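You operate a simulated robot arm through the tools that you are given. There is no shell and no other tool. Be economical: measure what you need, move in short steps, check, and stop when the job is done.

You run a simulated two-armed robot. Do the job below in one go: nothing can be reset, and whatever is moved stays where it is left.

JOB
Put the yellow grease brush on top of the gold scaled valve block. Then take the purple pad on the free end of the test bench and put it away on the port bench top. Then take the purple file and put it on the oven bench top. Then take the bench mallet and put it on top of the grey pad. Then push the pads drawer shut. Then open the tins drawer. Do these in the order given. Set down upright: purple pad, purple file.
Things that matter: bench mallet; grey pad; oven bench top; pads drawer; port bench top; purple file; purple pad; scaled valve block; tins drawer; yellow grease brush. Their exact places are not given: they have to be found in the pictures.

It is judged by the outcome, as a careful person would: the job done as asked, and still so three seconds after it is handed in. It fails if anything else is knocked over, pushed out of place, dropped, spilled or broken.

ROBOT AND FRAMES
Two 7-joint arms with two-finger parallel grippers on one trunk, on a base that drives. Base frame: it is fixed to the floor where the robot stands at the start and does not move with it; the origin is under the middle of the robot, x ahead of it, y to its left, z up; the surface under the hand at the start is at about z = 0.9. Lengths are in m, angles in degrees, forces in N, time in s.
The left shoulder is at the start at [0.08, 0.131, 0.947], the right one opposite. With the tool pointing down near the work surface each hand reaches from about 0.38 to 0.84 m from the robot's upright axis, wherever it stands, measured 20 degrees to its own side. Places, roughly: bench mallet (6x6x13 cm) [-1.1, -3.3, 0.9]; grey pad (13x11x4 cm) [-0.7, -3.4, 0.9]; oven bench top [-1, 1.5, 0.9]; pads drawer [-6.1, -1.2, 0.7]; port bench top [-2.3, 2.7, 0.9]; purple file (9x4x6 cm) [0.8, -0.1, 0.9]; purple pad (6x5x6 cm) [0.7, 0, 0.9]; scaled valve block (8x6x4 cm) [0.5, 0.1, 0.9]; tins drawer [-6.3, -2, 0.7]; yellow grease brush (4x4x6 cm) [0.6, 0, 0.9]. Payload 1.57 kg a hand.
The tool frame of a hand sits at the grasp point between the pads (the TCP): z along the fingers, y along the line on which they close. The tips reach 0.03 m beyond it. The gripper opens to 0.11 m. The fingers are 0.024 m wide and 0.012 m thick; the gripper's body (0.048 by 0.112 m) begins 0.078 m behind the TCP.
Orientation is that of the tool frame in the base frame, as [roll, pitch, yaw] about the fixed x, y, z axes, in that order (R = Rz(yaw) Ry(pitch) Rx(roll)). With the fingers straight down and closing along the base's y, the tool's x points along the base's -x, its y along +y and its z along -z.

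CONTROLS
- The arms move only by the tool arm_command. It takes "left_moves", "right_moves" or both (then of equal length, played together; a hand with none holds still); each is a list that holds one entry, the list of rows, each a list of 7 numbers: the shift along the tool's x, y, z in cm, then the turn, a rotation vector about the tool's x, y, z in degrees, then the gripper command, from -1 (shut) to 1 (fully open), values between in proportion. In form: [[[dx, dy, dz, rx, ry, rz, jaw], ...]]. A call has 1 to 12 rows; each row is the pose to reach, as a shift and turn from the pose commanded when the call began, along the tool's axes at that moment. Each row takes 0.2 s and may step no farther than 0.05 m and 8.6 degrees from the row before; otherwise, or with a gripper value out of range, the whole call is refused. A pose out of reach is approached as far as the arm can. The call stops where the force on the tool passes 40 N (or 10 N more than at its start, if that is more) or the arm is blocked; 0.2 s more then pass. Each finger travels about 0.108 m/s and halts on what it meets, pressing with about 33 N; the grip force reading is that of the motor and also rises with nothing between the fingers. The clock runs only during rows and for 0.2 s after the last one: add rows that repeat a pose to give the fingers time. It gives the time, the measured TCP pose, the force on the tool (base axes), the opening and the grip force at its end, in the units of the frame above (readings bear some noise), with the torque about the TCP (base axes, N m) and any sound that the robot's microphone picked up.
- Cameras (640 x 400 px; columns grow to the right, rows downward): "scene" is now at [-0.0503, 0.0102, 1.429]; the picture's right is [0.11, -0.99, 0.00], its down [-0.47, -0.05, -0.88] and it looks along [0.88, 0.09, -0.47] (base axes); focal length 270 px, centre (320, 200). "left" rides on the left gripper at [0.07, -0.016, -0.141] in its tool frame; the picture's right is [0.23, 0.97, 0.00], its down [-0.86, 0.20, -0.48] and it looks along [-0.47, 0.11, 0.88] (tool axes); focal length 222 px, centre (320, 200). "right" rides on the right gripper at [0.07, 0.016, -0.141] in its tool frame; the picture's right is [-0.23, 0.97, 0.00], its down [-0.86, -0.20, -0.48] and it looks along [-0.47, -0.11, 0.88] (tool axes); focal length 222 px, centre (320, 200).
- grab_frame(camera): a new picture of that camera. It takes no simulated time.
- drive_base(legs): drives the robot by 1 to 6 legs, each [ahead, left, turn to the left] in m, m and degrees, along the robot's own axes; the way and the turn of a leg run together, so that a leg with both is an arc; at most 1.5 m and 180 degrees a leg. The arms and the cameras ride along, it lands a little off, and it stops where it bumps. It gives what a move gives.
- pan_tilt(pan, tilt): turns the head with the scene camera to pan (to the left, within 109 degrees either way) and tilt (down, from -29 to 69), counted from straight ahead of the robot. It gives what a move gives.
- pixel_to_xyz(camera, pixels): for up to 12 pixels [column, row] of the newest picture of that camera ("zoom" is the newest enlarged one), the place [x, y, z] in the base frame of the surface seen there, good to about 0.002 m. It takes no simulated time.
- enlarge(camera, box): a new picture of the part [left, top, right, bottom] of that camera's present view, enlarged. It takes no simulated time.
- job_done(): hands the job in; it is judged then, once.

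Keep the steps short. Do not move on a guess: measure, check each grasp and each placing, and mend mistakes. In all there are 110 turns and 100 pictures (those below and enlarged ones count). Leave the grippers open and the arms clear of the work at the hand-in unless told otherwise, and finish with a single line.

The tools are called as name(argument=value, ...) on one line, values as JSON. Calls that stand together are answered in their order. arm_command: Moves the arms, as the interface text tells. Its arguments: {"type":"object","properties":{"left_moves":{"type":"array"},"right_moves":{"type":"array"}},"required":[]} The other tools are called the same way: drive_base (legs) drives the base; pan_tilt (pan, tilt) turns the head that bears the scene camera; grab_frame (camera) takes a picture; pixel_to_xyz (camera, pixels) gives the place of the surface under pixels of a picture; enlarge (camera, box) takes an enlarged picture of a part of a camera's view; job_done () hands the job in.

At the start:

```text
time: 0.0
left_ee_pos: [0.4688, 0.2059, 1.2358]
left_ee_rot: [180.0, 0.0, -180.0]
left_contact_force: [0.1, 0.6, 1.4]
left_torque: [-0.01, -0.01, 0.01]
left_width: 0.1099
left_gripper_force: 0.0
right_ee_pos: [0.5146, -0.191, 1.1927]
right_ee_rot: [-180.0, 0.0, 179.9]
right_contact_force: [0.3, -0.2, -0.1]
right_torque: [-0.03, 0.03, 0.0]
right_width: 0.1098
right_gripper_force: 0.1
robot x, y, heading: [-0.0007, -0.0007, 0.1]
head pan, tilt: [6.2, 28.3]
```

scene: 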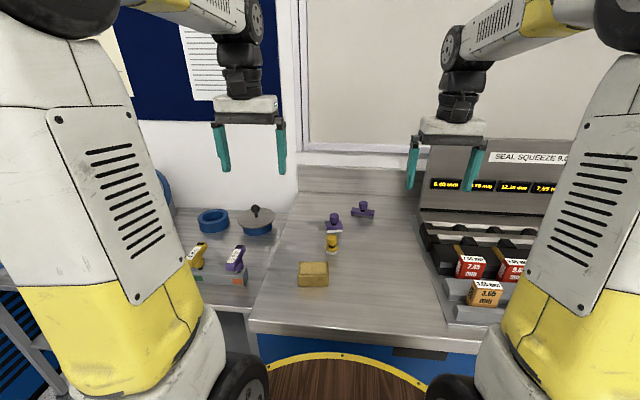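
right: 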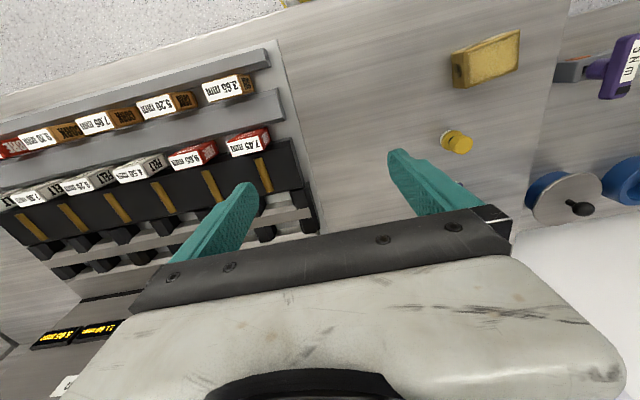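
left: 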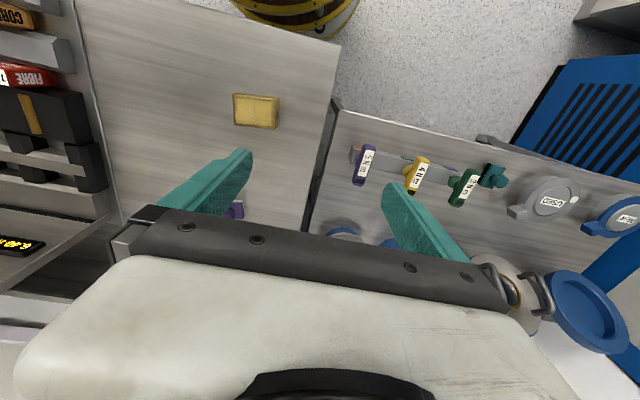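

I see the yellow brush near (332,243), the gold block near (313,274), purple things near (334,223) and (362,210). I'll enlarge that area to measure.

enlarge(camera="scene", box=[280, 190, 400, 295])

```text
3.81 times, centred on (340, 242) of scene
```

zoom: 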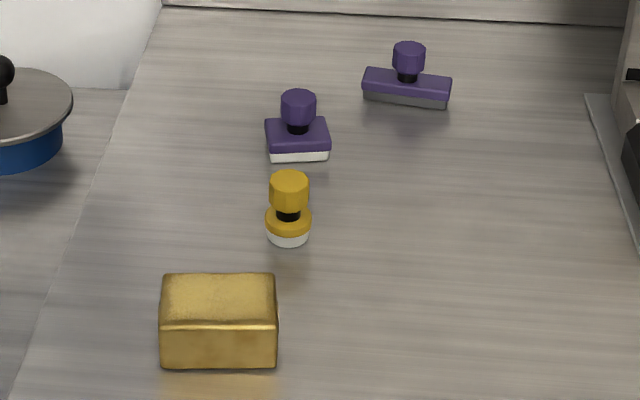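

Brush, pad, file and block are clear in the enlarged view. I'll measure them.

pixel_to_xyz(camera="zoom", pixels=[[289, 180], [289, 238], [298, 98], [298, 157], [408, 48], [407, 100], [163, 278], [272, 278], [276, 322], [162, 325], [218, 366], [220, 300]])

pixel_to_xyz(camera="scene", pixels=[[300, 180], [400, 320], [260, 320], [290, 200], [420, 230], [200, 300]])

```text
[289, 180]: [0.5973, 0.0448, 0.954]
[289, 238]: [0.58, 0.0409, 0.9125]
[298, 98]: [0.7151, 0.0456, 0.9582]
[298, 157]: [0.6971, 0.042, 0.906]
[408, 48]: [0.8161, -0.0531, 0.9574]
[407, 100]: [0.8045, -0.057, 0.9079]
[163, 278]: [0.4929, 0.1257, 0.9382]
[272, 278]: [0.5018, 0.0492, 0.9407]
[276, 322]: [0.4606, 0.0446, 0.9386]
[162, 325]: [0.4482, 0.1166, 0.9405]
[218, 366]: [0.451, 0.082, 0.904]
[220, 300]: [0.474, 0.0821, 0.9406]
```

```text
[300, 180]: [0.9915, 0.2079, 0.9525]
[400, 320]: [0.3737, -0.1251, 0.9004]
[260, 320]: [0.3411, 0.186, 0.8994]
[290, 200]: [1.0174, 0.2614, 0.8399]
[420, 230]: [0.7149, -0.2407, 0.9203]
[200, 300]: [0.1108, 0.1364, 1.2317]
```

Table top is at z≈0.90. The brush is at about (0.601, 0.044), its top at 0.957, and the block centre at (0.476, 0.084), top 0.9405. I'll move the left hand above the brush.

arm_command(left_moves=[[[-2.2, -2.7, 2.7, 0, 0, 0, 1], [-4.4, -5.4, 5.4, 0, 0, 0, 1], [-6.6, -8.1, 8.1, 0, 0, 0, 1], [-8.8, -10.8, 10.8, 0, 0, 0, 1], [-11, -13.5, 13.5, 0, 0, 0, 1], [-13.2, -16.2, 16, 0, 0, 0, 1], [-13.2, -16.2, 16, 0, 0, 0, 1]]])

grab_frame(camera="left")

enlarge(camera="scene", box=[260, 160, 420, 295])

```text
time: 1.6
left_ee_pos: [0.6015, 0.0413, 1.0742]
left_ee_rot: [-180.0, 0.0, 179.9]
left_contact_force: [-0.2, 0.6, 0.1]
left_torque: [-0.02, 0.01, 0.03]
left_width: 0.1099
left_gripper_force: 0.1
right_ee_pos: [0.513, -0.1916, 1.193]
right_ee_rot: [-180.0, -0.1, 180.0]
right_contact_force: [0.2, 0.2, 0.5]
right_torque: [0.01, 0.05, 0.02]
right_width: 0.11
right_gripper_force: 0.0
robot x, y, heading: [-0.0034, 0.0008, -0.1]
head pan, tilt: [6.2, 28.3]
```

```text
95 pictures are left
```

left: 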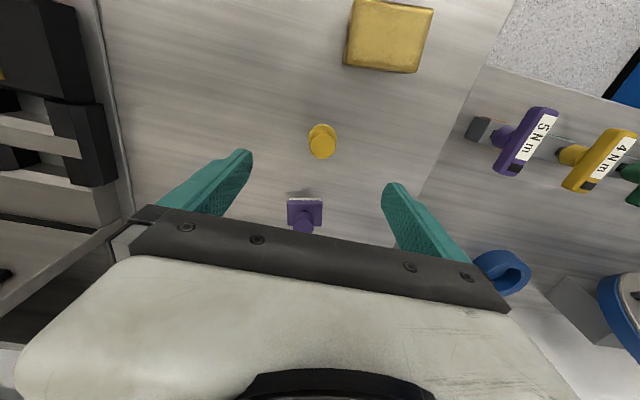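

```text
2.96 times, centred on (340, 228) of scene
```

zoom: 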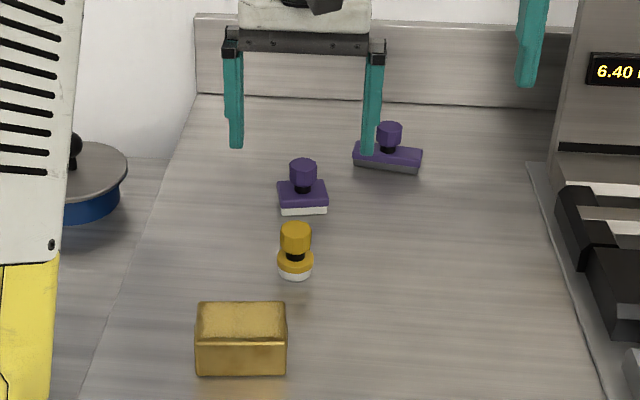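

The brush sits at (321,140) in the left picture, where I'd expect it directly below the TCP. I'll check the handle position there.

pixel_to_xyz(camera="left", pixels=[[309, 135], [335, 135], [322, 126], [322, 136], [322, 153], [305, 218], [305, 228]])

pixel_to_xyz(camera="zoom", pixels=[[295, 226], [295, 247], [295, 264], [295, 276], [282, 237], [309, 237]])

```text
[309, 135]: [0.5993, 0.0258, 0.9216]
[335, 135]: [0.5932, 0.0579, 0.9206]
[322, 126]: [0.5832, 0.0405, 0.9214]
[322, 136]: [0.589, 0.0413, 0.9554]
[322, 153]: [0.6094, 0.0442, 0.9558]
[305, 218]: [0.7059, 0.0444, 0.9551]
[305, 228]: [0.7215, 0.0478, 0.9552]
```

```text
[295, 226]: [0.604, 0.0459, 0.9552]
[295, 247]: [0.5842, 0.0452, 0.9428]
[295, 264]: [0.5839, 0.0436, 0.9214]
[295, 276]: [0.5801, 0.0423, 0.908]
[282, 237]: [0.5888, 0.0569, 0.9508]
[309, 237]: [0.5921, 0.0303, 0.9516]
```

Handle centre is (0.600, 0.044), top at 0.9555, base rim at 0.921. I'll descend to TCP z≈0.955 so the tips stay above the rim, then close.

arm_command(left_moves=[[[0.1, 0.3, 4, 0, 0, 0, 0.6], [0.1, 0.3, 8, 0, 0, 0, 0.4], [0.1, 0.3, 10.5, 0, 0, 0, 0.2], [0.1, 0.3, 11.9, 0, 0, 0, 0.2], [0.1, 0.3, 11.9, 0, 0, 0, 0.2], [0.1, 0.3, 11.9, 0, 0, 0, -1], [0.1, 0.3, 11.9, 0, 0, 0, -1], [0.1, 0.3, 11.9, 0, 0, 0, -1]]])

enlarge(camera="scene", box=[260, 160, 420, 295])

```text
time: 3.4
left_ee_pos: [0.5994, 0.0484, 0.9566]
left_ee_rot: [179.9, 0.0, -180.0]
left_contact_force: [-0.1, 0.2, -1.0]
left_torque: [0.02, 0.01, -0.02]
left_width: 0.0307
left_gripper_force: 33.1
right_ee_pos: [0.5135, -0.1905, 1.1933]
right_ee_rot: [-180.0, 0.0, 179.9]
right_contact_force: [-0.6, 0.8, 0.3]
right_torque: [0.02, 0.03, -0.03]
right_width: 0.1097
right_gripper_force: 0.0
robot x, y, heading: [0.0019, -0.0026, -0.0]
head pan, tilt: [6.2, 28.3]
```

```text
2.96 times, centred on (340, 228) of scene
```

zoom: 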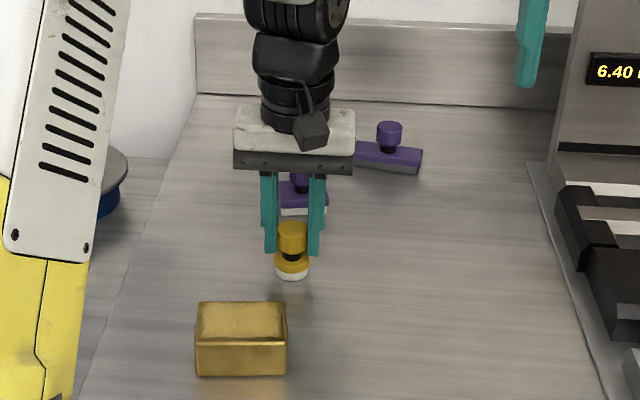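

Gripped at 0.031 m. I'll lift 8 cm and go over the block centre (0.476, 0.083).

arm_command(left_moves=[[[0, 0, -4, 0, 0, 0, -1], [0, 0, -8, 0, 0, 0, -1], [4.1, 1.3, -8, 0, 0, 0, -1], [8.2, 2.5, -8, 0, 0, 0, -1], [12.3, 3.7, -8, 0, 0, 0, -1], [12.3, 3.7, -8, 0, 0, 0, -1]]])

enlarge(camera="scene", box=[260, 160, 420, 295])

grab_frame(camera="left")

```text
time: 4.8
left_ee_pos: [0.475, 0.0847, 1.0384]
left_ee_rot: [-179.9, 0.0, 179.9]
left_contact_force: [-0.2, 0.3, -0.1]
left_torque: [0.03, 0.0, -0.04]
left_width: 0.0304
left_gripper_force: 32.9
right_ee_pos: [0.5127, -0.1913, 1.1941]
right_ee_rot: [180.0, -0.1, -180.0]
right_contact_force: [0.6, 0.5, -0.2]
right_torque: [-0.01, -0.03, 0.03]
right_width: 0.11
right_gripper_force: 0.0
robot x, y, heading: [0.0007, 0.0036, -0.1]
head pan, tilt: [6.2, 28.3]
```

```text
2.96 times, centred on (340, 228) of scene
```

zoom: 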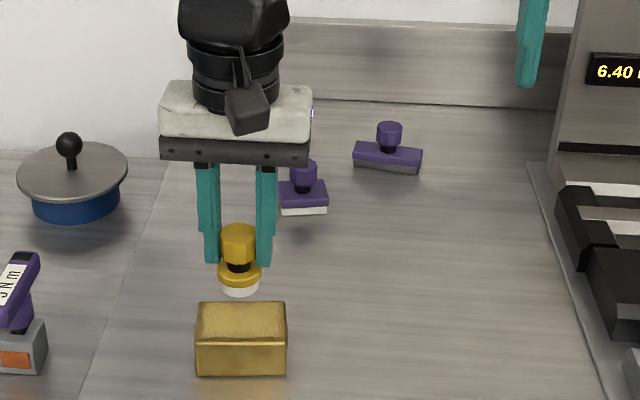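

```text
91 pictures are left
```

left: 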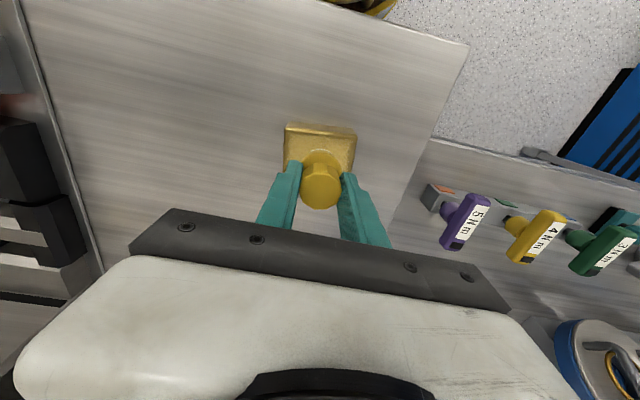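

The brush is centred over the block. I'll lower about 4.1 cm until it touches.

arm_command(left_moves=[[[0, 0, 2.5, 0, 0, 0, -1], [0, 0, 3.6, 0, 0, 0, -1], [0, 0, 4.0, 0, 0, 0, -1], [0, 0, 4.2, 0, 0, 0, -1], [0, 0, 4.2, 0, 0, 0, -1]]])

enlarge(camera="scene", box=[260, 200, 380, 300])

```text
time: 6.0
left_ee_pos: [0.4767, 0.0851, 0.9964]
left_ee_rot: [180.0, 0.1, 180.0]
left_contact_force: [-0.7, -0.5, 0.3]
left_torque: [0.03, -0.05, 0.0]
left_width: 0.0303
left_gripper_force: 33.1
right_ee_pos: [0.5133, -0.1907, 1.1933]
right_ee_rot: [180.0, -0.1, 180.0]
right_contact_force: [-0.2, -0.4, 0.3]
right_torque: [-0.01, 0.01, 0.01]
right_width: 0.1098
right_gripper_force: 0.1
robot x, y, heading: [-0.0001, 0.0023, -0.0]
head pan, tilt: [6.2, 28.3]
```

```text
4.00 times, centred on (320, 250) of scene
```

zoom: 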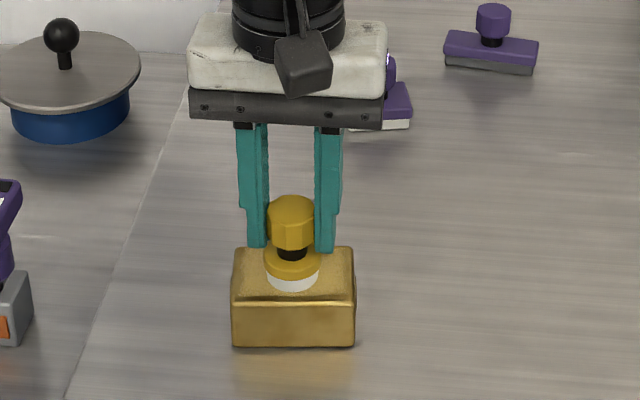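

There's no contact force yet, so I'll lower 2 to 3 mm more.

arm_command(left_moves=[[[0, 0, 0.15, 0, 0, 0, -1], [0, 0, 0.3, 0, 0, 0, -1], [0, 0, 0.3, 0, 0, 0, -1]]])

```text
time: 6.6
left_ee_pos: [0.4776, 0.0839, 0.9971]
left_ee_rot: [179.9, 0.2, 180.0]
left_contact_force: [-3.8, 0.1, 12.5]
left_torque: [0.07, 0.24, 0.0]
left_width: 0.0305
left_gripper_force: 32.9
right_ee_pos: [0.5132, -0.1901, 1.1943]
right_ee_rot: [-179.9, 0.0, -179.9]
right_contact_force: [-0.1, 0.1, 0.4]
right_torque: [0.0, 0.01, 0.0]
right_width: 0.1103
right_gripper_force: 0.0
robot x, y, heading: [0.0014, 0.0015, 0.2]
head pan, tilt: [6.2, 28.3]
stopped in row 3 (left hand): the force on the tool passed its limit at 45 N (the readings are from after the stop); the commanded pose is now the measured one
```

Contact is made. I'll ease up 1 mm, open, and rise.

arm_command(left_moves=[[[0, 0, -0.1, 0, 0, 0, -1], [0, 0, -0.1, 0, 0, 0, 0], [0, 0, -0.1, 0, 0, 0, 0.3], [0, 0, -0.1, 0, 0, 0, 0.3], [0, 0, -4, 0, 0, 0, 0.3], [0, 0, -8, 0, 0, 0, 0.5], [0, 0, -10, 0, 0, 0, 1]]])

enlarge(camera="scene", box=[260, 180, 400, 300])

```text
time: 8.2
left_ee_pos: [0.4777, 0.0828, 1.0965]
left_ee_rot: [-179.9, 0.2, 180.0]
left_contact_force: [0.0, 0.7, 0.1]
left_torque: [-0.01, -0.01, 0.0]
left_width: 0.1098
left_gripper_force: 0.1
right_ee_pos: [0.5131, -0.1917, 1.1933]
right_ee_rot: [179.9, -0.1, 180.0]
right_contact_force: [-0.5, -0.2, 0.3]
right_torque: [-0.03, 0.01, -0.01]
right_width: 0.1101
right_gripper_force: 0.0
robot x, y, heading: [0.0033, 0.0014, -0.1]
head pan, tilt: [6.2, 28.3]
```

```text
3.33 times, centred on (330, 240) of scene
```

zoom: 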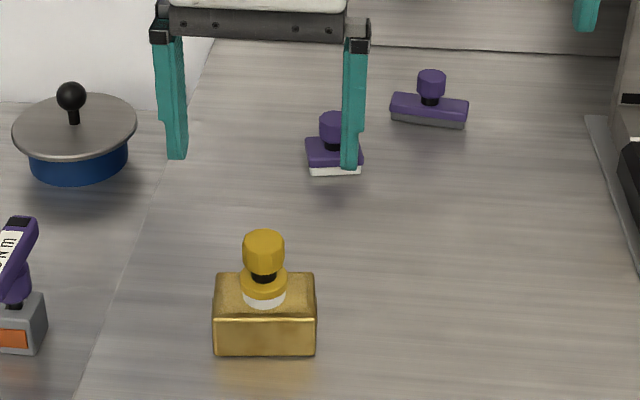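

The brush stands on the block. Next the purple pad: I'll move the left hand above its handle at about (0.721, 0.047).

arm_command(left_moves=[[[-4.8, -0.7, 0, 0, 0, 0, 1], [-9.6, -1.4, 0, 0, 0, 0, 1], [-14.4, -2.1, 0, 0, 0, 0, 1], [-19.2, -2.8, 0, 0, 0, 0, 1], [-24, -3.6, 1, 0, 0, 0, 1], [-24, -3.6, 2, 0, 0, 0, 1]]])

enlarge(camera="left", box=[240, 80, 400, 180])

enlarge(camera="scene", box=[280, 170, 400, 270])

```text
time: 9.6
left_ee_pos: [0.7177, 0.0472, 1.0739]
left_ee_rot: [-180.0, 0.1, -180.0]
left_contact_force: [-0.2, -0.3, 0.0]
left_torque: [-0.03, 0.04, -0.02]
left_width: 0.1099
left_gripper_force: 0.0
right_ee_pos: [0.5145, -0.1909, 1.1934]
right_ee_rot: [179.9, 0.1, 180.0]
right_contact_force: [0.1, 0.2, -0.7]
right_torque: [0.0, 0.04, -0.03]
right_width: 0.1098
right_gripper_force: 0.0
robot x, y, heading: [0.0018, 0.0008, 0.0]
head pan, tilt: [6.2, 28.3]
```

```text
4.00 times, centred on (320, 130) of left
```

zoom: 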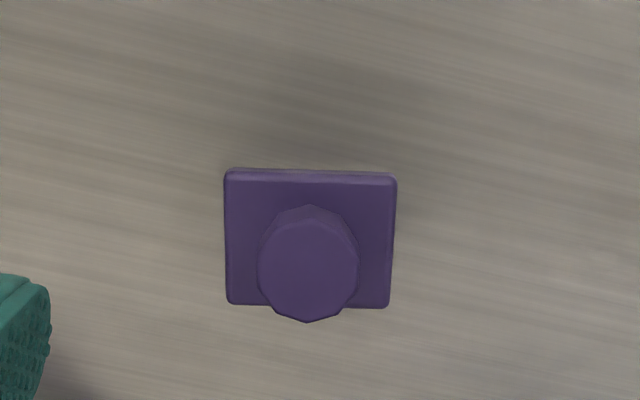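

```text
4.00 times, centred on (340, 220) of scene
```

zoom: 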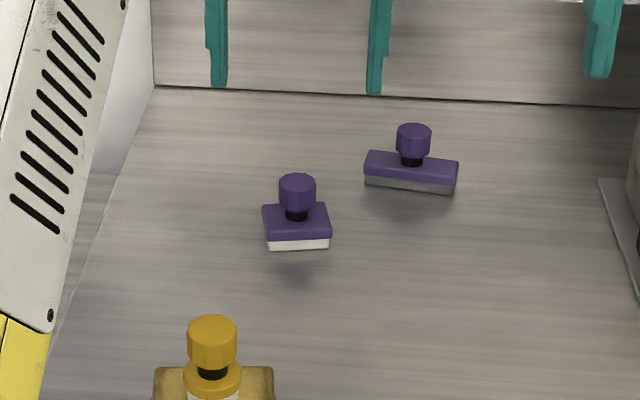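

I'll measure the pad and file handles in this zoom.

pixel_to_xyz(camera="zoom", pixels=[[297, 181], [281, 190], [314, 190], [297, 195], [297, 224], [297, 245], [413, 132], [398, 142], [430, 142], [412, 176], [370, 160], [453, 168]])

```text
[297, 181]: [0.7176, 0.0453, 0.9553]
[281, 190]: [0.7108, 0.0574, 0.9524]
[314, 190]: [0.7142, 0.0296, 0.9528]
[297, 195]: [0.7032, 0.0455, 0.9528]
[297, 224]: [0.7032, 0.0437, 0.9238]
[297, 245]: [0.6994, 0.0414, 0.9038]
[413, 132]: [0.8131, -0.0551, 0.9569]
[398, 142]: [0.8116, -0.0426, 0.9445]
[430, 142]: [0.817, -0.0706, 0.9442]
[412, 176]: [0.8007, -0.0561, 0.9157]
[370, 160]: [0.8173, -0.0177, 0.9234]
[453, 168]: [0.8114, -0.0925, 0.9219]
```

Pad handle centre is (0.719, 0.044), base top 0.924. I'll descend to TCP z≈0.957 and grip.

arm_command(left_moves=[[[-0.1, -0.2, 4, 0, 0, 0, 0.6], [-0.1, -0.2, 8, 0, 0, 0, 0.4], [-0.1, -0.2, 10.5, 0, 0, 0, 0.3], [-0.1, -0.2, 11.8, 0, 0, 0, 0.2], [-0.1, -0.2, 11.8, 0, 0, 0, 0.2], [-0.1, -0.2, 11.8, 0, 0, 0, -1], [-0.1, -0.2, 11.8, 0, 0, 0, -1], [-0.1, -0.2, 11.8, 0, 0, 0, -1]]])

enlarge(camera="scene", box=[280, 170, 400, 270])

```text
time: 11.4
left_ee_pos: [0.7167, 0.0471, 0.9585]
left_ee_rot: [-180.0, 0.3, -180.0]
left_contact_force: [0.9, 0.2, 0.0]
left_torque: [-0.02, -0.02, 0.05]
left_width: 0.0307
left_gripper_force: 33.0
right_ee_pos: [0.5127, -0.1915, 1.1936]
right_ee_rot: [179.9, 0.0, -179.9]
right_contact_force: [0.0, -0.2, -0.5]
right_torque: [0.03, 0.01, -0.01]
right_width: 0.11
right_gripper_force: 0.1
robot x, y, heading: [-0.0009, 0.0031, 0.1]
head pan, tilt: [6.2, 28.3]
```

```text
4.00 times, centred on (340, 220) of scene
```

zoom: 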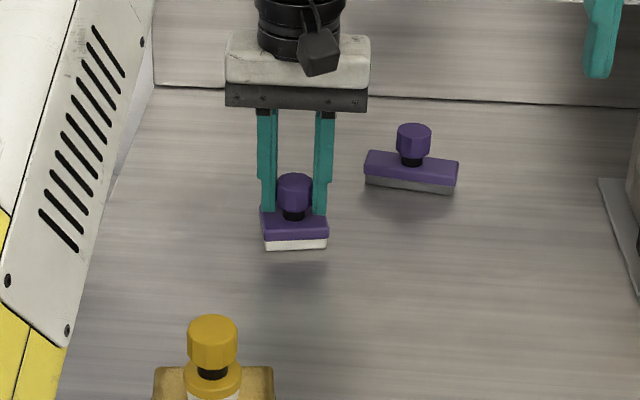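

Pad gripped at 0.031 m. I'll lift it 24 cm and draw it back over clear space for driving.

arm_command(left_moves=[[[0, 0, -5, 0, 0, 0, -1], [0, 0, -10, 0, 0, 0, -1], [0, 0, -15, 0, 0, 0, -1], [0, 0, -20, 0, 0, 0, -1], [3, 2, -23.3, 0, 0, 0, -1], [7, 5, -23.3, 0, 0, 0, -1], [11, 8, -23.3, 0, 0, 0, -1], [15, 11, -23.3, 0, 0, 0, -1], [19, 13.5, -23.3, 0, 0, 0, -1], [23, 15.5, -23.3, 0, 0, 0, -1], [27, 15.5, -23.3, 0, 0, 0, -1], [27, 15.5, -23.3, 0, 0, 0, -1]]])

pan_tilt(pan=105, tilt=25)

grab_frame(camera="scene")

grab_frame(camera="left")

```text
time: 14.0
left_ee_pos: [0.4465, 0.2013, 1.1915]
left_ee_rot: [-179.9, 0.1, 180.0]
left_contact_force: [0.1, -0.7, -1.0]
left_torque: [-0.01, -0.02, 0.0]
left_width: 0.0305
left_gripper_force: 33.2
right_ee_pos: [0.5133, -0.1906, 1.1923]
right_ee_rot: [-179.9, 0.0, 180.0]
right_contact_force: [-0.2, 1.4, -1.0]
right_torque: [0.02, 0.0, -0.01]
right_width: 0.1102
right_gripper_force: 0.0
robot x, y, heading: [-0.0019, -0.0023, 0.0]
head pan, tilt: [6.2, 28.3]
```

```text
time: 15.8
left_ee_pos: [0.4469, 0.2017, 1.1901]
left_ee_rot: [-180.0, 0.3, -180.0]
left_contact_force: [0.7, 0.2, -1.4]
left_torque: [-0.02, 0.0, -0.02]
left_width: 0.0305
left_gripper_force: 32.9
right_ee_pos: [0.514, -0.1893, 1.1937]
right_ee_rot: [-180.0, 0.1, 179.9]
right_contact_force: [-0.9, 0.7, -0.1]
right_torque: [-0.03, 0.01, 0.01]
right_width: 0.1103
right_gripper_force: 0.1
robot x, y, heading: [-0.0027, -0.0016, 0.2]
head pan, tilt: [105.0, 25.0]
```

```text
85 pictures are left
```

scene: 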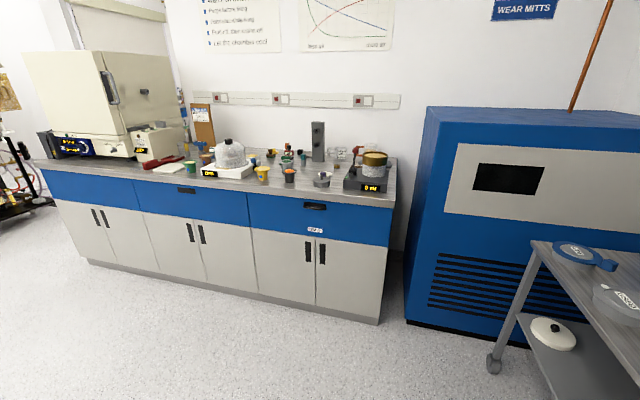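

```text
84 pictures are left
```

left: 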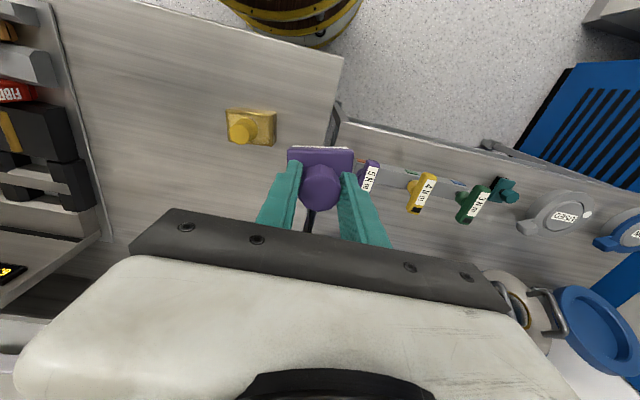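

The bench with an oven is on the left. I'll measure its edges and look further back for the port bench.

pixel_to_xyz(camera="scene", pixels=[[48, 170], [390, 205], [215, 188], [100, 264], [378, 322], [170, 176], [250, 330], [420, 330], [490, 370], [230, 172], [160, 290], [540, 245]])

drive_base(legs=[[0, 0, 90]])

pan_tilt(pan=40, tilt=20)

grab_frame(camera="scene")

```text
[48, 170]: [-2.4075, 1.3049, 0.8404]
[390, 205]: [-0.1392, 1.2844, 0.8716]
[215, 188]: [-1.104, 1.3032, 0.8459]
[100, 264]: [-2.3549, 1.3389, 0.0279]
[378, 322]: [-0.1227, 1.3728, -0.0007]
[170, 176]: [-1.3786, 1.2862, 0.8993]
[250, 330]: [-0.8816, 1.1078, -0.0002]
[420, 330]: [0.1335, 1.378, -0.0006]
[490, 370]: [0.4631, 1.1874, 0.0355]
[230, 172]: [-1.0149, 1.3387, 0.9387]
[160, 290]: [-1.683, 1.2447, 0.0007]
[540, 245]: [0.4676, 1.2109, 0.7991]
```

```text
time: 19.9
left_ee_pos: [-0.1939, 0.4498, 1.1912]
left_ee_rot: [-179.8, 0.2, -90.8]
left_contact_force: [-0.9, -0.6, -0.7]
left_torque: [0.01, 0.0, 0.01]
left_width: 0.0304
left_gripper_force: 33.0
right_ee_pos: [0.1986, 0.5104, 1.1929]
right_ee_rot: [180.0, -0.1, -90.9]
right_contact_force: [-0.1, -0.7, -0.6]
right_torque: [-0.01, 0.01, -0.03]
right_width: 0.11
right_gripper_force: 0.0
robot x, y, heading: [-0.0004, -0.0027, 89.1]
head pan, tilt: [105.0, 25.0]
```

```text
time: 21.3
left_ee_pos: [-0.195, 0.4507, 1.1907]
left_ee_rot: [-179.8, 0.2, -90.9]
left_contact_force: [-0.2, -0.5, -0.6]
left_torque: [-0.01, 0.01, 0.02]
left_width: 0.0307
left_gripper_force: 32.9
right_ee_pos: [0.1987, 0.5111, 1.1938]
right_ee_rot: [180.0, 0.0, -90.9]
right_contact_force: [0.2, 0.6, -0.2]
right_torque: [0.02, 0.0, -0.02]
right_width: 0.1099
right_gripper_force: 0.1
robot x, y, heading: [-0.0023, -0.0029, 89.1]
head pan, tilt: [40.0, 20.0]
```

```text
83 pictures are left
```

scene: 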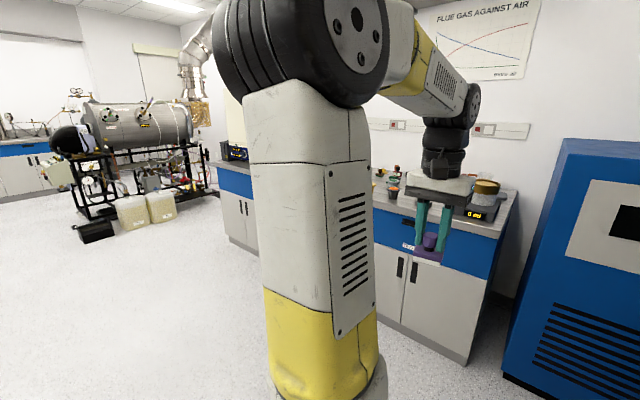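

I see clear floor and a machine (boiler on a frame) at the upper left. I'll measure it and look further left.

pixel_to_xyz(camera="scene", pixels=[[95, 240], [130, 228], [160, 222], [205, 195], [20, 200], [20, 160], [190, 60], [150, 60], [80, 218], [230, 240], [60, 180], [215, 165]])

pan_tilt(pan=95, tilt=20)

grab_frame(camera="scene")

```text
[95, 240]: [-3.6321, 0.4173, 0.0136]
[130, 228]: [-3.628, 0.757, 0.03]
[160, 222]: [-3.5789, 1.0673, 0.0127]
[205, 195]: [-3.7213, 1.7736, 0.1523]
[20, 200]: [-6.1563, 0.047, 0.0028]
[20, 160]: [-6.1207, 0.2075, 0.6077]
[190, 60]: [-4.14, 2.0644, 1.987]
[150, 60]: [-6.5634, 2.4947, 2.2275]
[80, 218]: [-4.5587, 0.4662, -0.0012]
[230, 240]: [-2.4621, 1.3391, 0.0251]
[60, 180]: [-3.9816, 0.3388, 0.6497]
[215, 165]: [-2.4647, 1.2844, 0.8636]
```

```text
time: 22.6
left_ee_pos: [-0.1935, 0.4504, 1.1907]
left_ee_rot: [-179.9, 0.2, -90.9]
left_contact_force: [0.5, 0.1, -0.8]
left_torque: [-0.02, 0.01, 0.0]
left_width: 0.0304
left_gripper_force: 32.7
right_ee_pos: [0.1981, 0.5114, 1.1946]
right_ee_rot: [179.9, 0.0, -90.9]
right_contact_force: [0.1, 1.0, 0.1]
right_torque: [0.01, 0.03, -0.02]
right_width: 0.11
right_gripper_force: 0.1
robot x, y, heading: [0.0006, -0.0025, 88.9]
head pan, tilt: [95.0, 20.0]
```

```text
82 pictures are left
```

scene: 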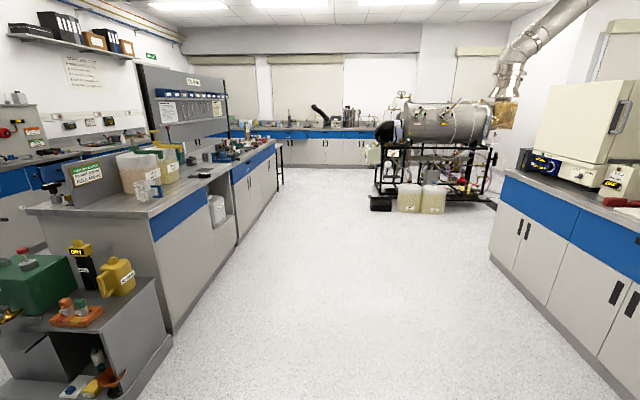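

The passage is clear along y≈0. The port bench at (-2.3, 2.7) must be past the oven bench's left end (x≈-2.4). I'll drive to about (-2.9, 0), face +y and look.

drive_base(legs=[[0, 0, 91], [1.5, 0, 0], [1.4, 0, 0], [0, 0, -90]])

pan_tilt(pan=0, tilt=15)

grab_frame(camera="scene")

```text
time: 44.5
left_ee_pos: [-3.1514, 0.5336, 1.1902]
left_ee_rot: [-179.9, 0.2, -91.4]
left_contact_force: [0.2, -0.1, -0.4]
left_torque: [-0.02, -0.02, 0.01]
left_width: 0.0305
left_gripper_force: 32.7
right_ee_pos: [-2.7585, 0.591, 1.1936]
right_ee_rot: [179.9, 0.0, -91.5]
right_contact_force: [-0.3, 0.0, 0.5]
right_torque: [-0.03, -0.01, 0.01]
right_width: 0.1101
right_gripper_force: 0.1
robot x, y, heading: [-2.9607, 0.0791, 88.5]
head pan, tilt: [95.0, 20.0]
```

```text
time: 46.2
left_ee_pos: [-3.1515, 0.534, 1.1913]
left_ee_rot: [-179.9, 0.2, -91.4]
left_contact_force: [0.1, 0.2, -0.6]
left_torque: [-0.01, -0.01, 0.02]
left_width: 0.0304
left_gripper_force: 33.1
right_ee_pos: [-2.7579, 0.5908, 1.1938]
right_ee_rot: [180.0, 0.0, -91.4]
right_contact_force: [-0.2, 0.2, 0.6]
right_torque: [0.01, 0.04, -0.05]
right_width: 0.1103
right_gripper_force: 0.0
robot x, y, heading: [-2.9643, 0.0811, 88.6]
head pan, tilt: [0.0, 15.0]
```

```text
81 pictures are left
```

scene: 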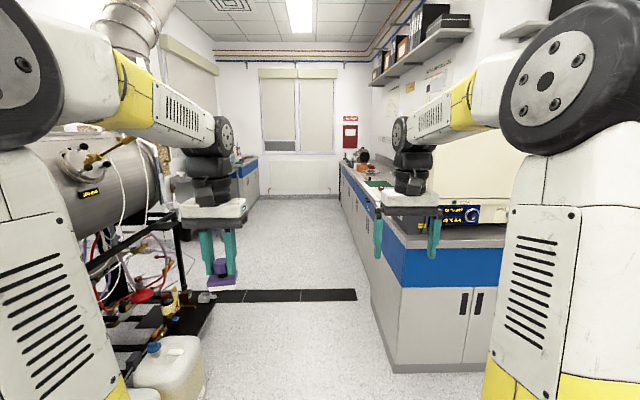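

A room opens beyond. I'll measure the bench on the right, which should be the port bench, and the threshold.

pixel_to_xyz(camera="scene", pixels=[[355, 190], [372, 185], [345, 168], [400, 235], [370, 290], [250, 297], [215, 300], [340, 297], [340, 195], [252, 190], [378, 183], [405, 360]])

enlarge(camera="scene", box=[320, 120, 480, 260])

```text
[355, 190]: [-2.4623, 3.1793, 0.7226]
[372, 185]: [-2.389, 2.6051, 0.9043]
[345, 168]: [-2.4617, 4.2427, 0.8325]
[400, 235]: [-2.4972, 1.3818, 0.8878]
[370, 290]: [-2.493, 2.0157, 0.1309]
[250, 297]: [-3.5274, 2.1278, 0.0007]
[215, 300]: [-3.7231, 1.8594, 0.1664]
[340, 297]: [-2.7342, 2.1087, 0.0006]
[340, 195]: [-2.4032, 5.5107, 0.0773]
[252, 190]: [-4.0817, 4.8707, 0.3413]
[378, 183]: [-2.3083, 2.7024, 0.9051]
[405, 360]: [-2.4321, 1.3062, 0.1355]
```

```text
2.86 times, centred on (400, 190) of scene
```

zoom: 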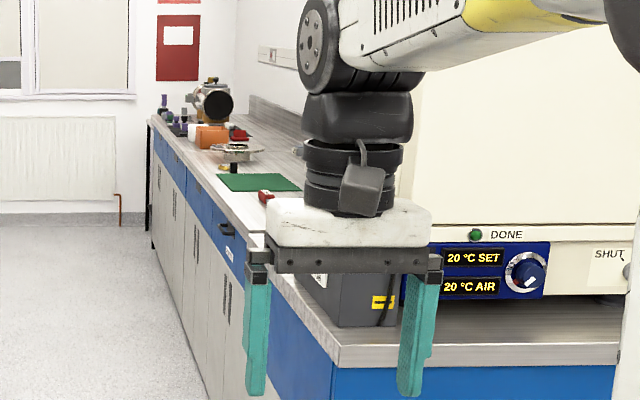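

The port bench runs along x>-2.5 from y≈2.1 on, with space near (-2.3, 2.7). I'll drive through the gap to about y=2.3 and look before turning.

drive_base(legs=[[0, 0, 2], [1.2, 0, 0], [1.0, 0, 0]])

pan_tilt(pan=-55, tilt=25)

grab_frame(camera="scene")

```text
time: 57.5
left_ee_pos: [-3.1708, 2.7309, 1.1911]
left_ee_rot: [-179.9, 0.3, -90.0]
left_contact_force: [-0.4, -0.3, -0.8]
left_torque: [-0.03, -0.04, 0.01]
left_width: 0.0302
left_gripper_force: 33.0
right_ee_pos: [-2.7783, 2.7988, 1.1938]
right_ee_rot: [179.9, 0.0, -89.8]
right_contact_force: [0.5, 0.2, -0.7]
right_torque: [-0.03, 0.01, 0.01]
right_width: 0.1097
right_gripper_force: 0.1
robot x, y, heading: [-2.9666, 2.2817, 90.0]
head pan, tilt: [0.0, 15.0]
```

```text
time: 58.7
left_ee_pos: [-3.1704, 2.7321, 1.1907]
left_ee_rot: [-179.9, 0.3, -89.8]
left_contact_force: [-0.3, 0.9, -0.8]
left_torque: [-0.02, 0.0, 0.01]
left_width: 0.0302
left_gripper_force: 32.8
right_ee_pos: [-2.7787, 2.7994, 1.1948]
right_ee_rot: [180.0, 0.0, -89.8]
right_contact_force: [-0.1, -0.4, -0.2]
right_torque: [0.0, 0.0, -0.02]
right_width: 0.1102
right_gripper_force: 0.1
robot x, y, heading: [-2.9671, 2.2859, 89.8]
head pan, tilt: [-55.0, 25.0]
```

```text
79 pictures are left
```

scene: 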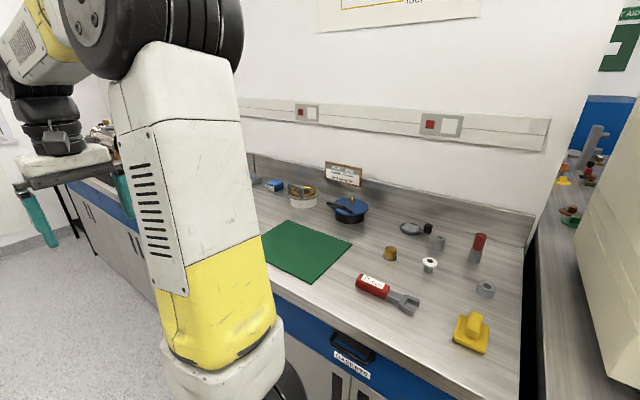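

I see a green mat, a torque wrench and other parts. I'll enlarge and measure to find free bench space.

enlarge(camera="scene", box=[240, 150, 540, 360])

pixel_to_xyz(camera="scene", pixels=[[352, 240], [308, 282], [290, 220], [360, 287], [418, 306], [455, 345], [430, 268], [390, 252], [330, 275], [440, 300], [495, 340], [360, 258]])

```text
1.90 times, centred on (390, 255) of scene
```

zoom: 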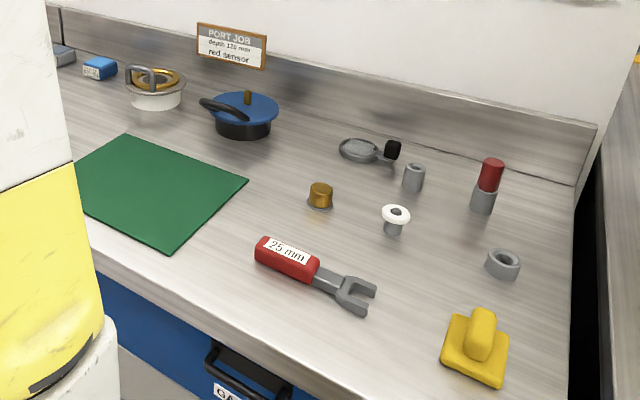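

```text
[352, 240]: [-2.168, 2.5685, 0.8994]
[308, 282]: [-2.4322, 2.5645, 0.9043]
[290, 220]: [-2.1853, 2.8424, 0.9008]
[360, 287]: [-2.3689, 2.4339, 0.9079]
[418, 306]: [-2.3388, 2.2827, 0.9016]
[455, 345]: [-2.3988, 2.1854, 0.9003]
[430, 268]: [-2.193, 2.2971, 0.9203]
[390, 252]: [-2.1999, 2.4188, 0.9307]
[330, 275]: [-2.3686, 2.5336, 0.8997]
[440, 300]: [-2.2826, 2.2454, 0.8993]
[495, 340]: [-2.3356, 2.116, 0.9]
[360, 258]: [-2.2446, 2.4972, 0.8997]
```

There is a free patch around (-2.30, 2.50) between the mat (edge y≈2.565) and the wrench (y≤2.435). Turned to heading 0, the left hand reaches it well. I'll turn right 90°.

drive_base(legs=[[0, 0, -90]])

pan_tilt(pan=5, tilt=30)

grab_frame(camera="scene")

```text
time: 62.9
left_ee_pos: [-2.5234, 2.4921, 1.1903]
left_ee_rot: [-179.9, 0.1, -179.3]
left_contact_force: [0.2, -0.5, -0.5]
left_torque: [-0.04, -0.01, 0.02]
left_width: 0.0303
left_gripper_force: 33.1
right_ee_pos: [-2.4527, 2.1007, 1.1933]
right_ee_rot: [-179.9, 0.0, -179.2]
right_contact_force: [0.2, 0.0, 0.1]
right_torque: [-0.01, 0.0, 0.01]
right_width: 0.11
right_gripper_force: 0.0
robot x, y, heading: [-2.963, 2.2855, 0.6]
head pan, tilt: [-55.0, 25.0]
```

```text
time: 64.2
left_ee_pos: [-2.5241, 2.4924, 1.1911]
left_ee_rot: [-179.9, 0.2, -179.3]
left_contact_force: [0.3, 0.3, -1.1]
left_torque: [0.0, 0.03, -0.01]
left_width: 0.0304
left_gripper_force: 32.7
right_ee_pos: [-2.4528, 2.101, 1.1947]
right_ee_rot: [-180.0, 0.0, -179.1]
right_contact_force: [0.0, 1.0, -0.9]
right_torque: [0.0, -0.05, 0.01]
right_width: 0.1099
right_gripper_force: 0.0
robot x, y, heading: [-2.9692, 2.2861, 0.7]
head pan, tilt: [5.0, 30.0]
```

```text
77 pictures are left
```

scene: 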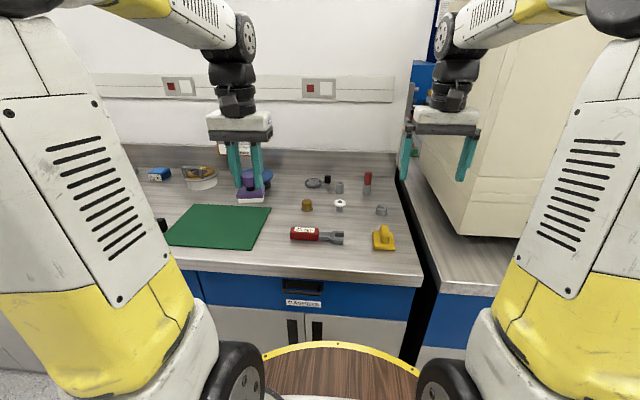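

The free patch is around (285,228). I'll move the pad out to (-2.31, 2.50) and lower to TCP z≈1.02.

arm_command(left_moves=[[[-4.5, 0.1, 0, 0, 0, 0, -1], [-9, 0.2, 0, 0, 0, 0, -1], [-13.5, 0.3, 0, 0, 0, 0, -1], [-18, 0.4, 0, 0, 0, 0, -1], [-21.4, 0.5, 2, 0, 0, 0, -1], [-21.4, 0.5, 6, 0, 0, 0, -1], [-21.4, 0.5, 10, 0, 0, 0, -1], [-21.4, 0.5, 14, 0, 0, 0, -1], [-21.4, 0.5, 17, 0, 0, 0, -1], [-21.4, 0.5, 17, 0, 0, 0, -1]]])

enlarge(camera="scene", box=[200, 150, 360, 270])

grab_frame(camera="left")

```text
time: 66.4
left_ee_pos: [-2.3064, 2.5002, 1.0223]
left_ee_rot: [-179.9, 0.3, -179.3]
left_contact_force: [0.0, -0.5, -1.8]
left_torque: [-0.02, 0.0, 0.02]
left_width: 0.0307
left_gripper_force: 33.0
right_ee_pos: [-2.453, 2.1011, 1.1938]
right_ee_rot: [-180.0, 0.0, -179.2]
right_contact_force: [1.2, 0.8, -1.3]
right_torque: [-0.01, -0.03, -0.02]
right_width: 0.1098
right_gripper_force: 0.1
robot x, y, heading: [-2.9695, 2.2816, 0.6]
head pan, tilt: [5.0, 30.0]
```

```text
3.33 times, centred on (280, 210) of scene
```

zoom: 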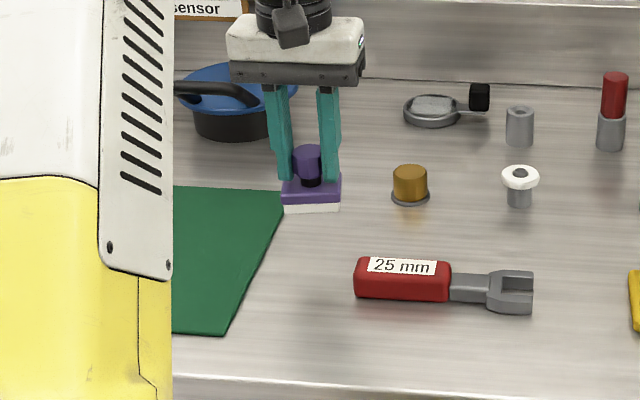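

```text
75 pictures are left
```

left: 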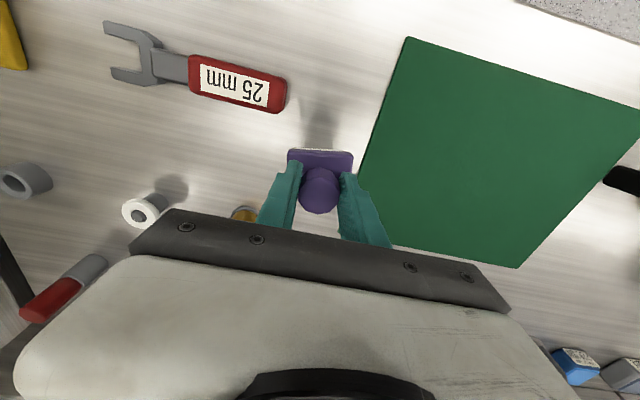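

The pad hangs clear between mat and nut. I'll lower it, creeping the last bit.

arm_command(left_moves=[[[0, 0, 3, 0, 0, 0, -1], [0, 0, 5.5, 0, 0, 0, -1], [0, 0, 6.0, 0, 0, 0, -1], [0, 0, 6.2, 0, 0, 0, -1], [0, 0, 6.2, 0, 0, 0, -1]]])

```text
time: 67.6
left_ee_pos: [-2.308, 2.4978, 0.9601]
left_ee_rot: [-179.9, 0.2, -179.3]
left_contact_force: [-0.9, 0.8, -1.3]
left_torque: [0.01, -0.04, -0.03]
left_width: 0.0303
left_gripper_force: 32.9
right_ee_pos: [-2.4543, 2.1012, 1.193]
right_ee_rot: [-180.0, -0.1, -179.2]
right_contact_force: [0.4, -0.1, -0.5]
right_torque: [0.02, -0.02, -0.03]
right_width: 0.1099
right_gripper_force: 0.0
robot x, y, heading: [-2.9646, 2.2849, 0.7]
head pan, tilt: [5.0, 30.0]
```

arm_command(left_moves=[[[0, 0, 0.1, 0, 0, 0, -1], [0, 0, 0.2, 0, 0, 0, -1], [0, 0, 0.25, 0, 0, 0, -1]]])

enlarge(camera="scene", box=[240, 180, 340, 255])

```text
time: 68.4
left_ee_pos: [-2.309, 2.4984, 0.9591]
left_ee_rot: [-179.9, 0.3, -179.3]
left_contact_force: [0.1, 0.5, 5.9]
left_torque: [0.04, 0.02, 0.0]
left_width: 0.0306
left_gripper_force: 33.0
right_ee_pos: [-2.4526, 2.1009, 1.1958]
right_ee_rot: [-180.0, 0.1, -179.2]
right_contact_force: [0.3, 0.3, 0.1]
right_torque: [0.01, -0.02, -0.03]
right_width: 0.1099
right_gripper_force: 0.0
robot x, y, heading: [-2.9685, 2.2847, 0.7]
head pan, tilt: [5.0, 30.0]
```

```text
5.33 times, centred on (290, 218) of scene
```

zoom: 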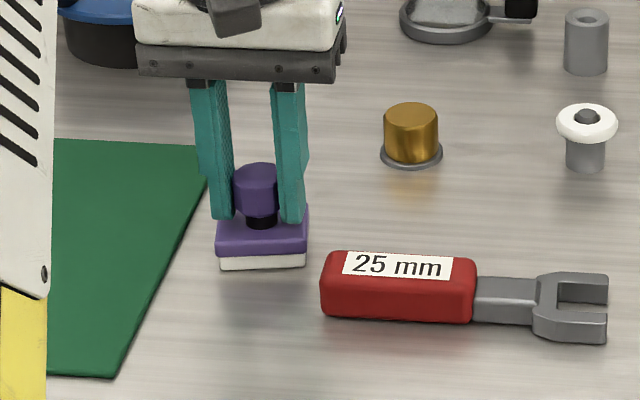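

Contact is 6 N and the pad stands flat. I'll release and rise, then pull the arm back.

arm_command(left_moves=[[[0, 0, 0, 0, 0, 0, 0], [0, 0, 0, 0, 0, 0, 0.2], [0, 0, 0, 0, 0, 0, 0.2], [0, 0, -4, 0, 0, 0, 0.2], [0, 0, -9, 0, 0, 0, 0.5], [0, 0, -14, 0, 0, 0, 1], [0, 0, -19, 0, 0, 0, 1], [5, 0, -23, 0, 0, 0, 1], [10, 0, -23, 0, 0, 0, 1], [15, 0, -23, 0, 0, 0, 1], [20, 0, -23, 0, 0, 0, 1]]])

enlarge(camera="scene", box=[200, 150, 360, 270])

```text
refused: row 8 steps farther than a row can; nothing moved
```

```text
3.33 times, centred on (280, 210) of scene
```

zoom: 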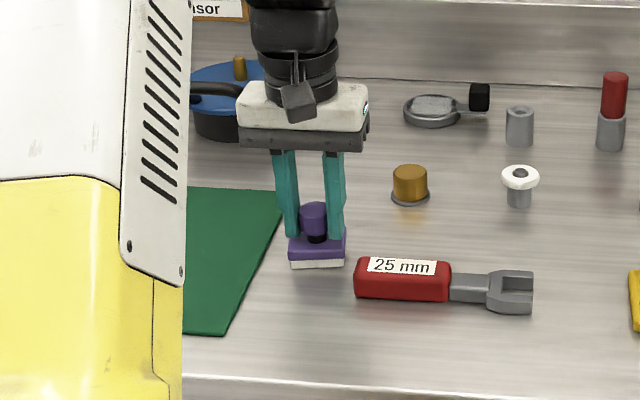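

One row was too long a step, so the call was refused and nothing moved. I'll send it again with smaller steps.

arm_command(left_moves=[[[0, 0, 0, 0, 0, 0, 0], [0, 0, 0, 0, 0, 0, 0.2], [0, 0, 0, 0, 0, 0, 0.2], [0, 0, -4, 0, 0, 0, 0.2], [0, 0, -8.5, 0, 0, 0, 0.5], [0, 0, -13, 0, 0, 0, 1], [0, 0, -18, 0, 0, 0, 1], [3, 0, -21.5, 0, 0, 0, 1], [7, 0, -23, 0, 0, 0, 1], [12, 0, -23, 0, 0, 0, 1], [16, 0, -23, 0, 0, 0, 1], [20, 0, -23, 0, 0, 0, 1]]])

enlarge(camera="scene", box=[200, 150, 360, 270])

```text
time: 71.0
left_ee_pos: [-2.5103, 2.4975, 1.1862]
left_ee_rot: [-179.9, 0.2, -179.2]
left_contact_force: [-0.8, -0.4, -0.2]
left_torque: [0.02, 0.04, -0.01]
left_width: 0.1101
left_gripper_force: 0.0
right_ee_pos: [-2.4523, 2.1001, 1.1931]
right_ee_rot: [-179.9, 0.0, -179.4]
right_contact_force: [0.5, -0.1, 0.1]
right_torque: [0.02, 0.01, -0.01]
right_width: 0.1099
right_gripper_force: 0.1
robot x, y, heading: [-2.9696, 2.2857, 0.5]
head pan, tilt: [5.0, 30.0]
```

```text
3.33 times, centred on (280, 210) of scene
```

zoom: 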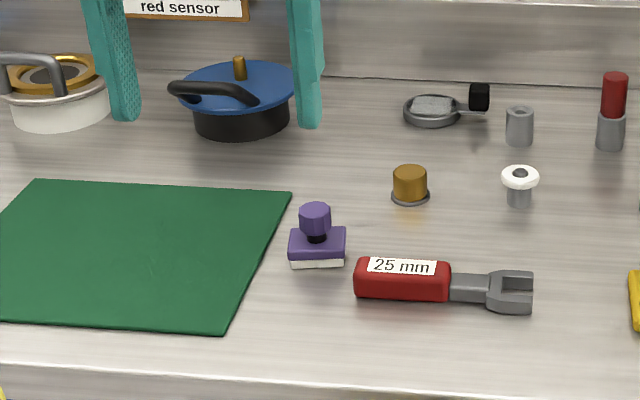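

The pad stands on the port bench. I'll drive back to the first bench for the file.

drive_base(legs=[[0, 0, -90.6], [1.2, 0, 0], [1.1, 0, 0], [0, 0, 90]])

drive_base(legs=[[1.5, 0, 0], [1.2, 0, 0]])

pan_tilt(pan=0, tilt=35)

grab_frame(camera="scene")

```text
time: 90.1
left_ee_pos: [-2.4451, 0.2045, 1.1877]
left_ee_rot: [-179.9, 0.2, -176.1]
left_contact_force: [1.6, -0.1, -0.1]
left_torque: [0.01, -0.01, -0.06]
left_width: 0.11
left_gripper_force: 0.1
right_ee_pos: [-2.3669, -0.1879, 1.1938]
right_ee_rot: [-179.9, 0.0, -176.2]
right_contact_force: [0.2, -1.6, 0.5]
right_torque: [0.03, 0.01, 0.03]
right_width: 0.1101
right_gripper_force: 0.0
robot x, y, heading: [-2.892, -0.0313, 3.7]
head pan, tilt: [5.0, 30.0]
```

```text
time: 103.1
left_ee_pos: [0.2228, 0.3793, 1.1861]
left_ee_rot: [-179.9, 0.2, -176.9]
left_contact_force: [0.4, 0.1, 0.0]
left_torque: [-0.01, 0.0, -0.01]
left_width: 0.1101
left_gripper_force: 0.0
right_ee_pos: [0.2982, -0.0145, 1.1948]
right_ee_rot: [-180.0, 0.0, -176.8]
right_contact_force: [-0.4, 0.8, 1.0]
right_torque: [0.0, 0.02, 0.02]
right_width: 0.11
right_gripper_force: 0.1
robot x, y, heading: [-0.2259, 0.1517, 3.1]
head pan, tilt: [5.0, 30.0]
```

```text
time: 103.7
left_ee_pos: [0.2231, 0.3798, 1.1861]
left_ee_rot: [-179.8, 0.2, -176.9]
left_contact_force: [0.2, -0.3, 0.5]
left_torque: [0.0, -0.01, -0.03]
left_width: 0.1099
left_gripper_force: 0.0
right_ee_pos: [0.2962, -0.0138, 1.1936]
right_ee_rot: [180.0, 0.0, -176.9]
right_contact_force: [0.7, 0.5, 0.3]
right_torque: [0.0, 0.0, 0.02]
right_width: 0.1101
right_gripper_force: 0.1
robot x, y, heading: [-0.2253, 0.1484, 3.2]
head pan, tilt: [0.0, 35.0]
```

```text
71 pictures are left
```

scene: 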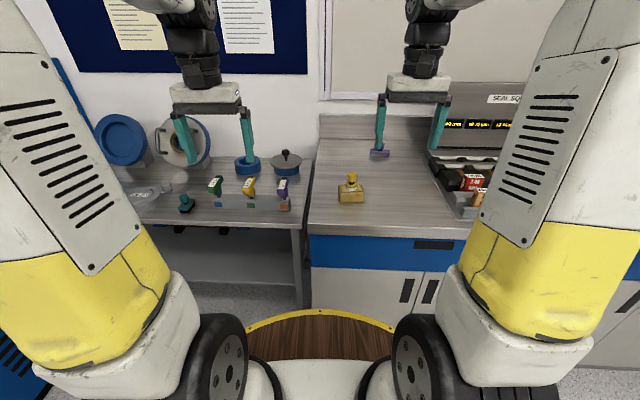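

Brush and block are still fine. I'll measure the robot's base rim and the bench front edge, to see how close I can get.

pixel_to_xyz(camera="scene", pixels=[[320, 312], [300, 313], [360, 318], [360, 236], [330, 236], [360, 260], [302, 230], [380, 152], [434, 245], [460, 215]])

```text
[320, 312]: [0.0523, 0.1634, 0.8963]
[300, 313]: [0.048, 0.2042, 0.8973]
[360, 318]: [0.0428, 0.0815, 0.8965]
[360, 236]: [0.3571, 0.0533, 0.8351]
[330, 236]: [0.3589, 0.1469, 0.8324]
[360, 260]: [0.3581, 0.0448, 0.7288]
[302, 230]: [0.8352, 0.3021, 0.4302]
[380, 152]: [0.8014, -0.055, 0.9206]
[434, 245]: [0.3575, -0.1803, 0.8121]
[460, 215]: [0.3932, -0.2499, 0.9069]
```

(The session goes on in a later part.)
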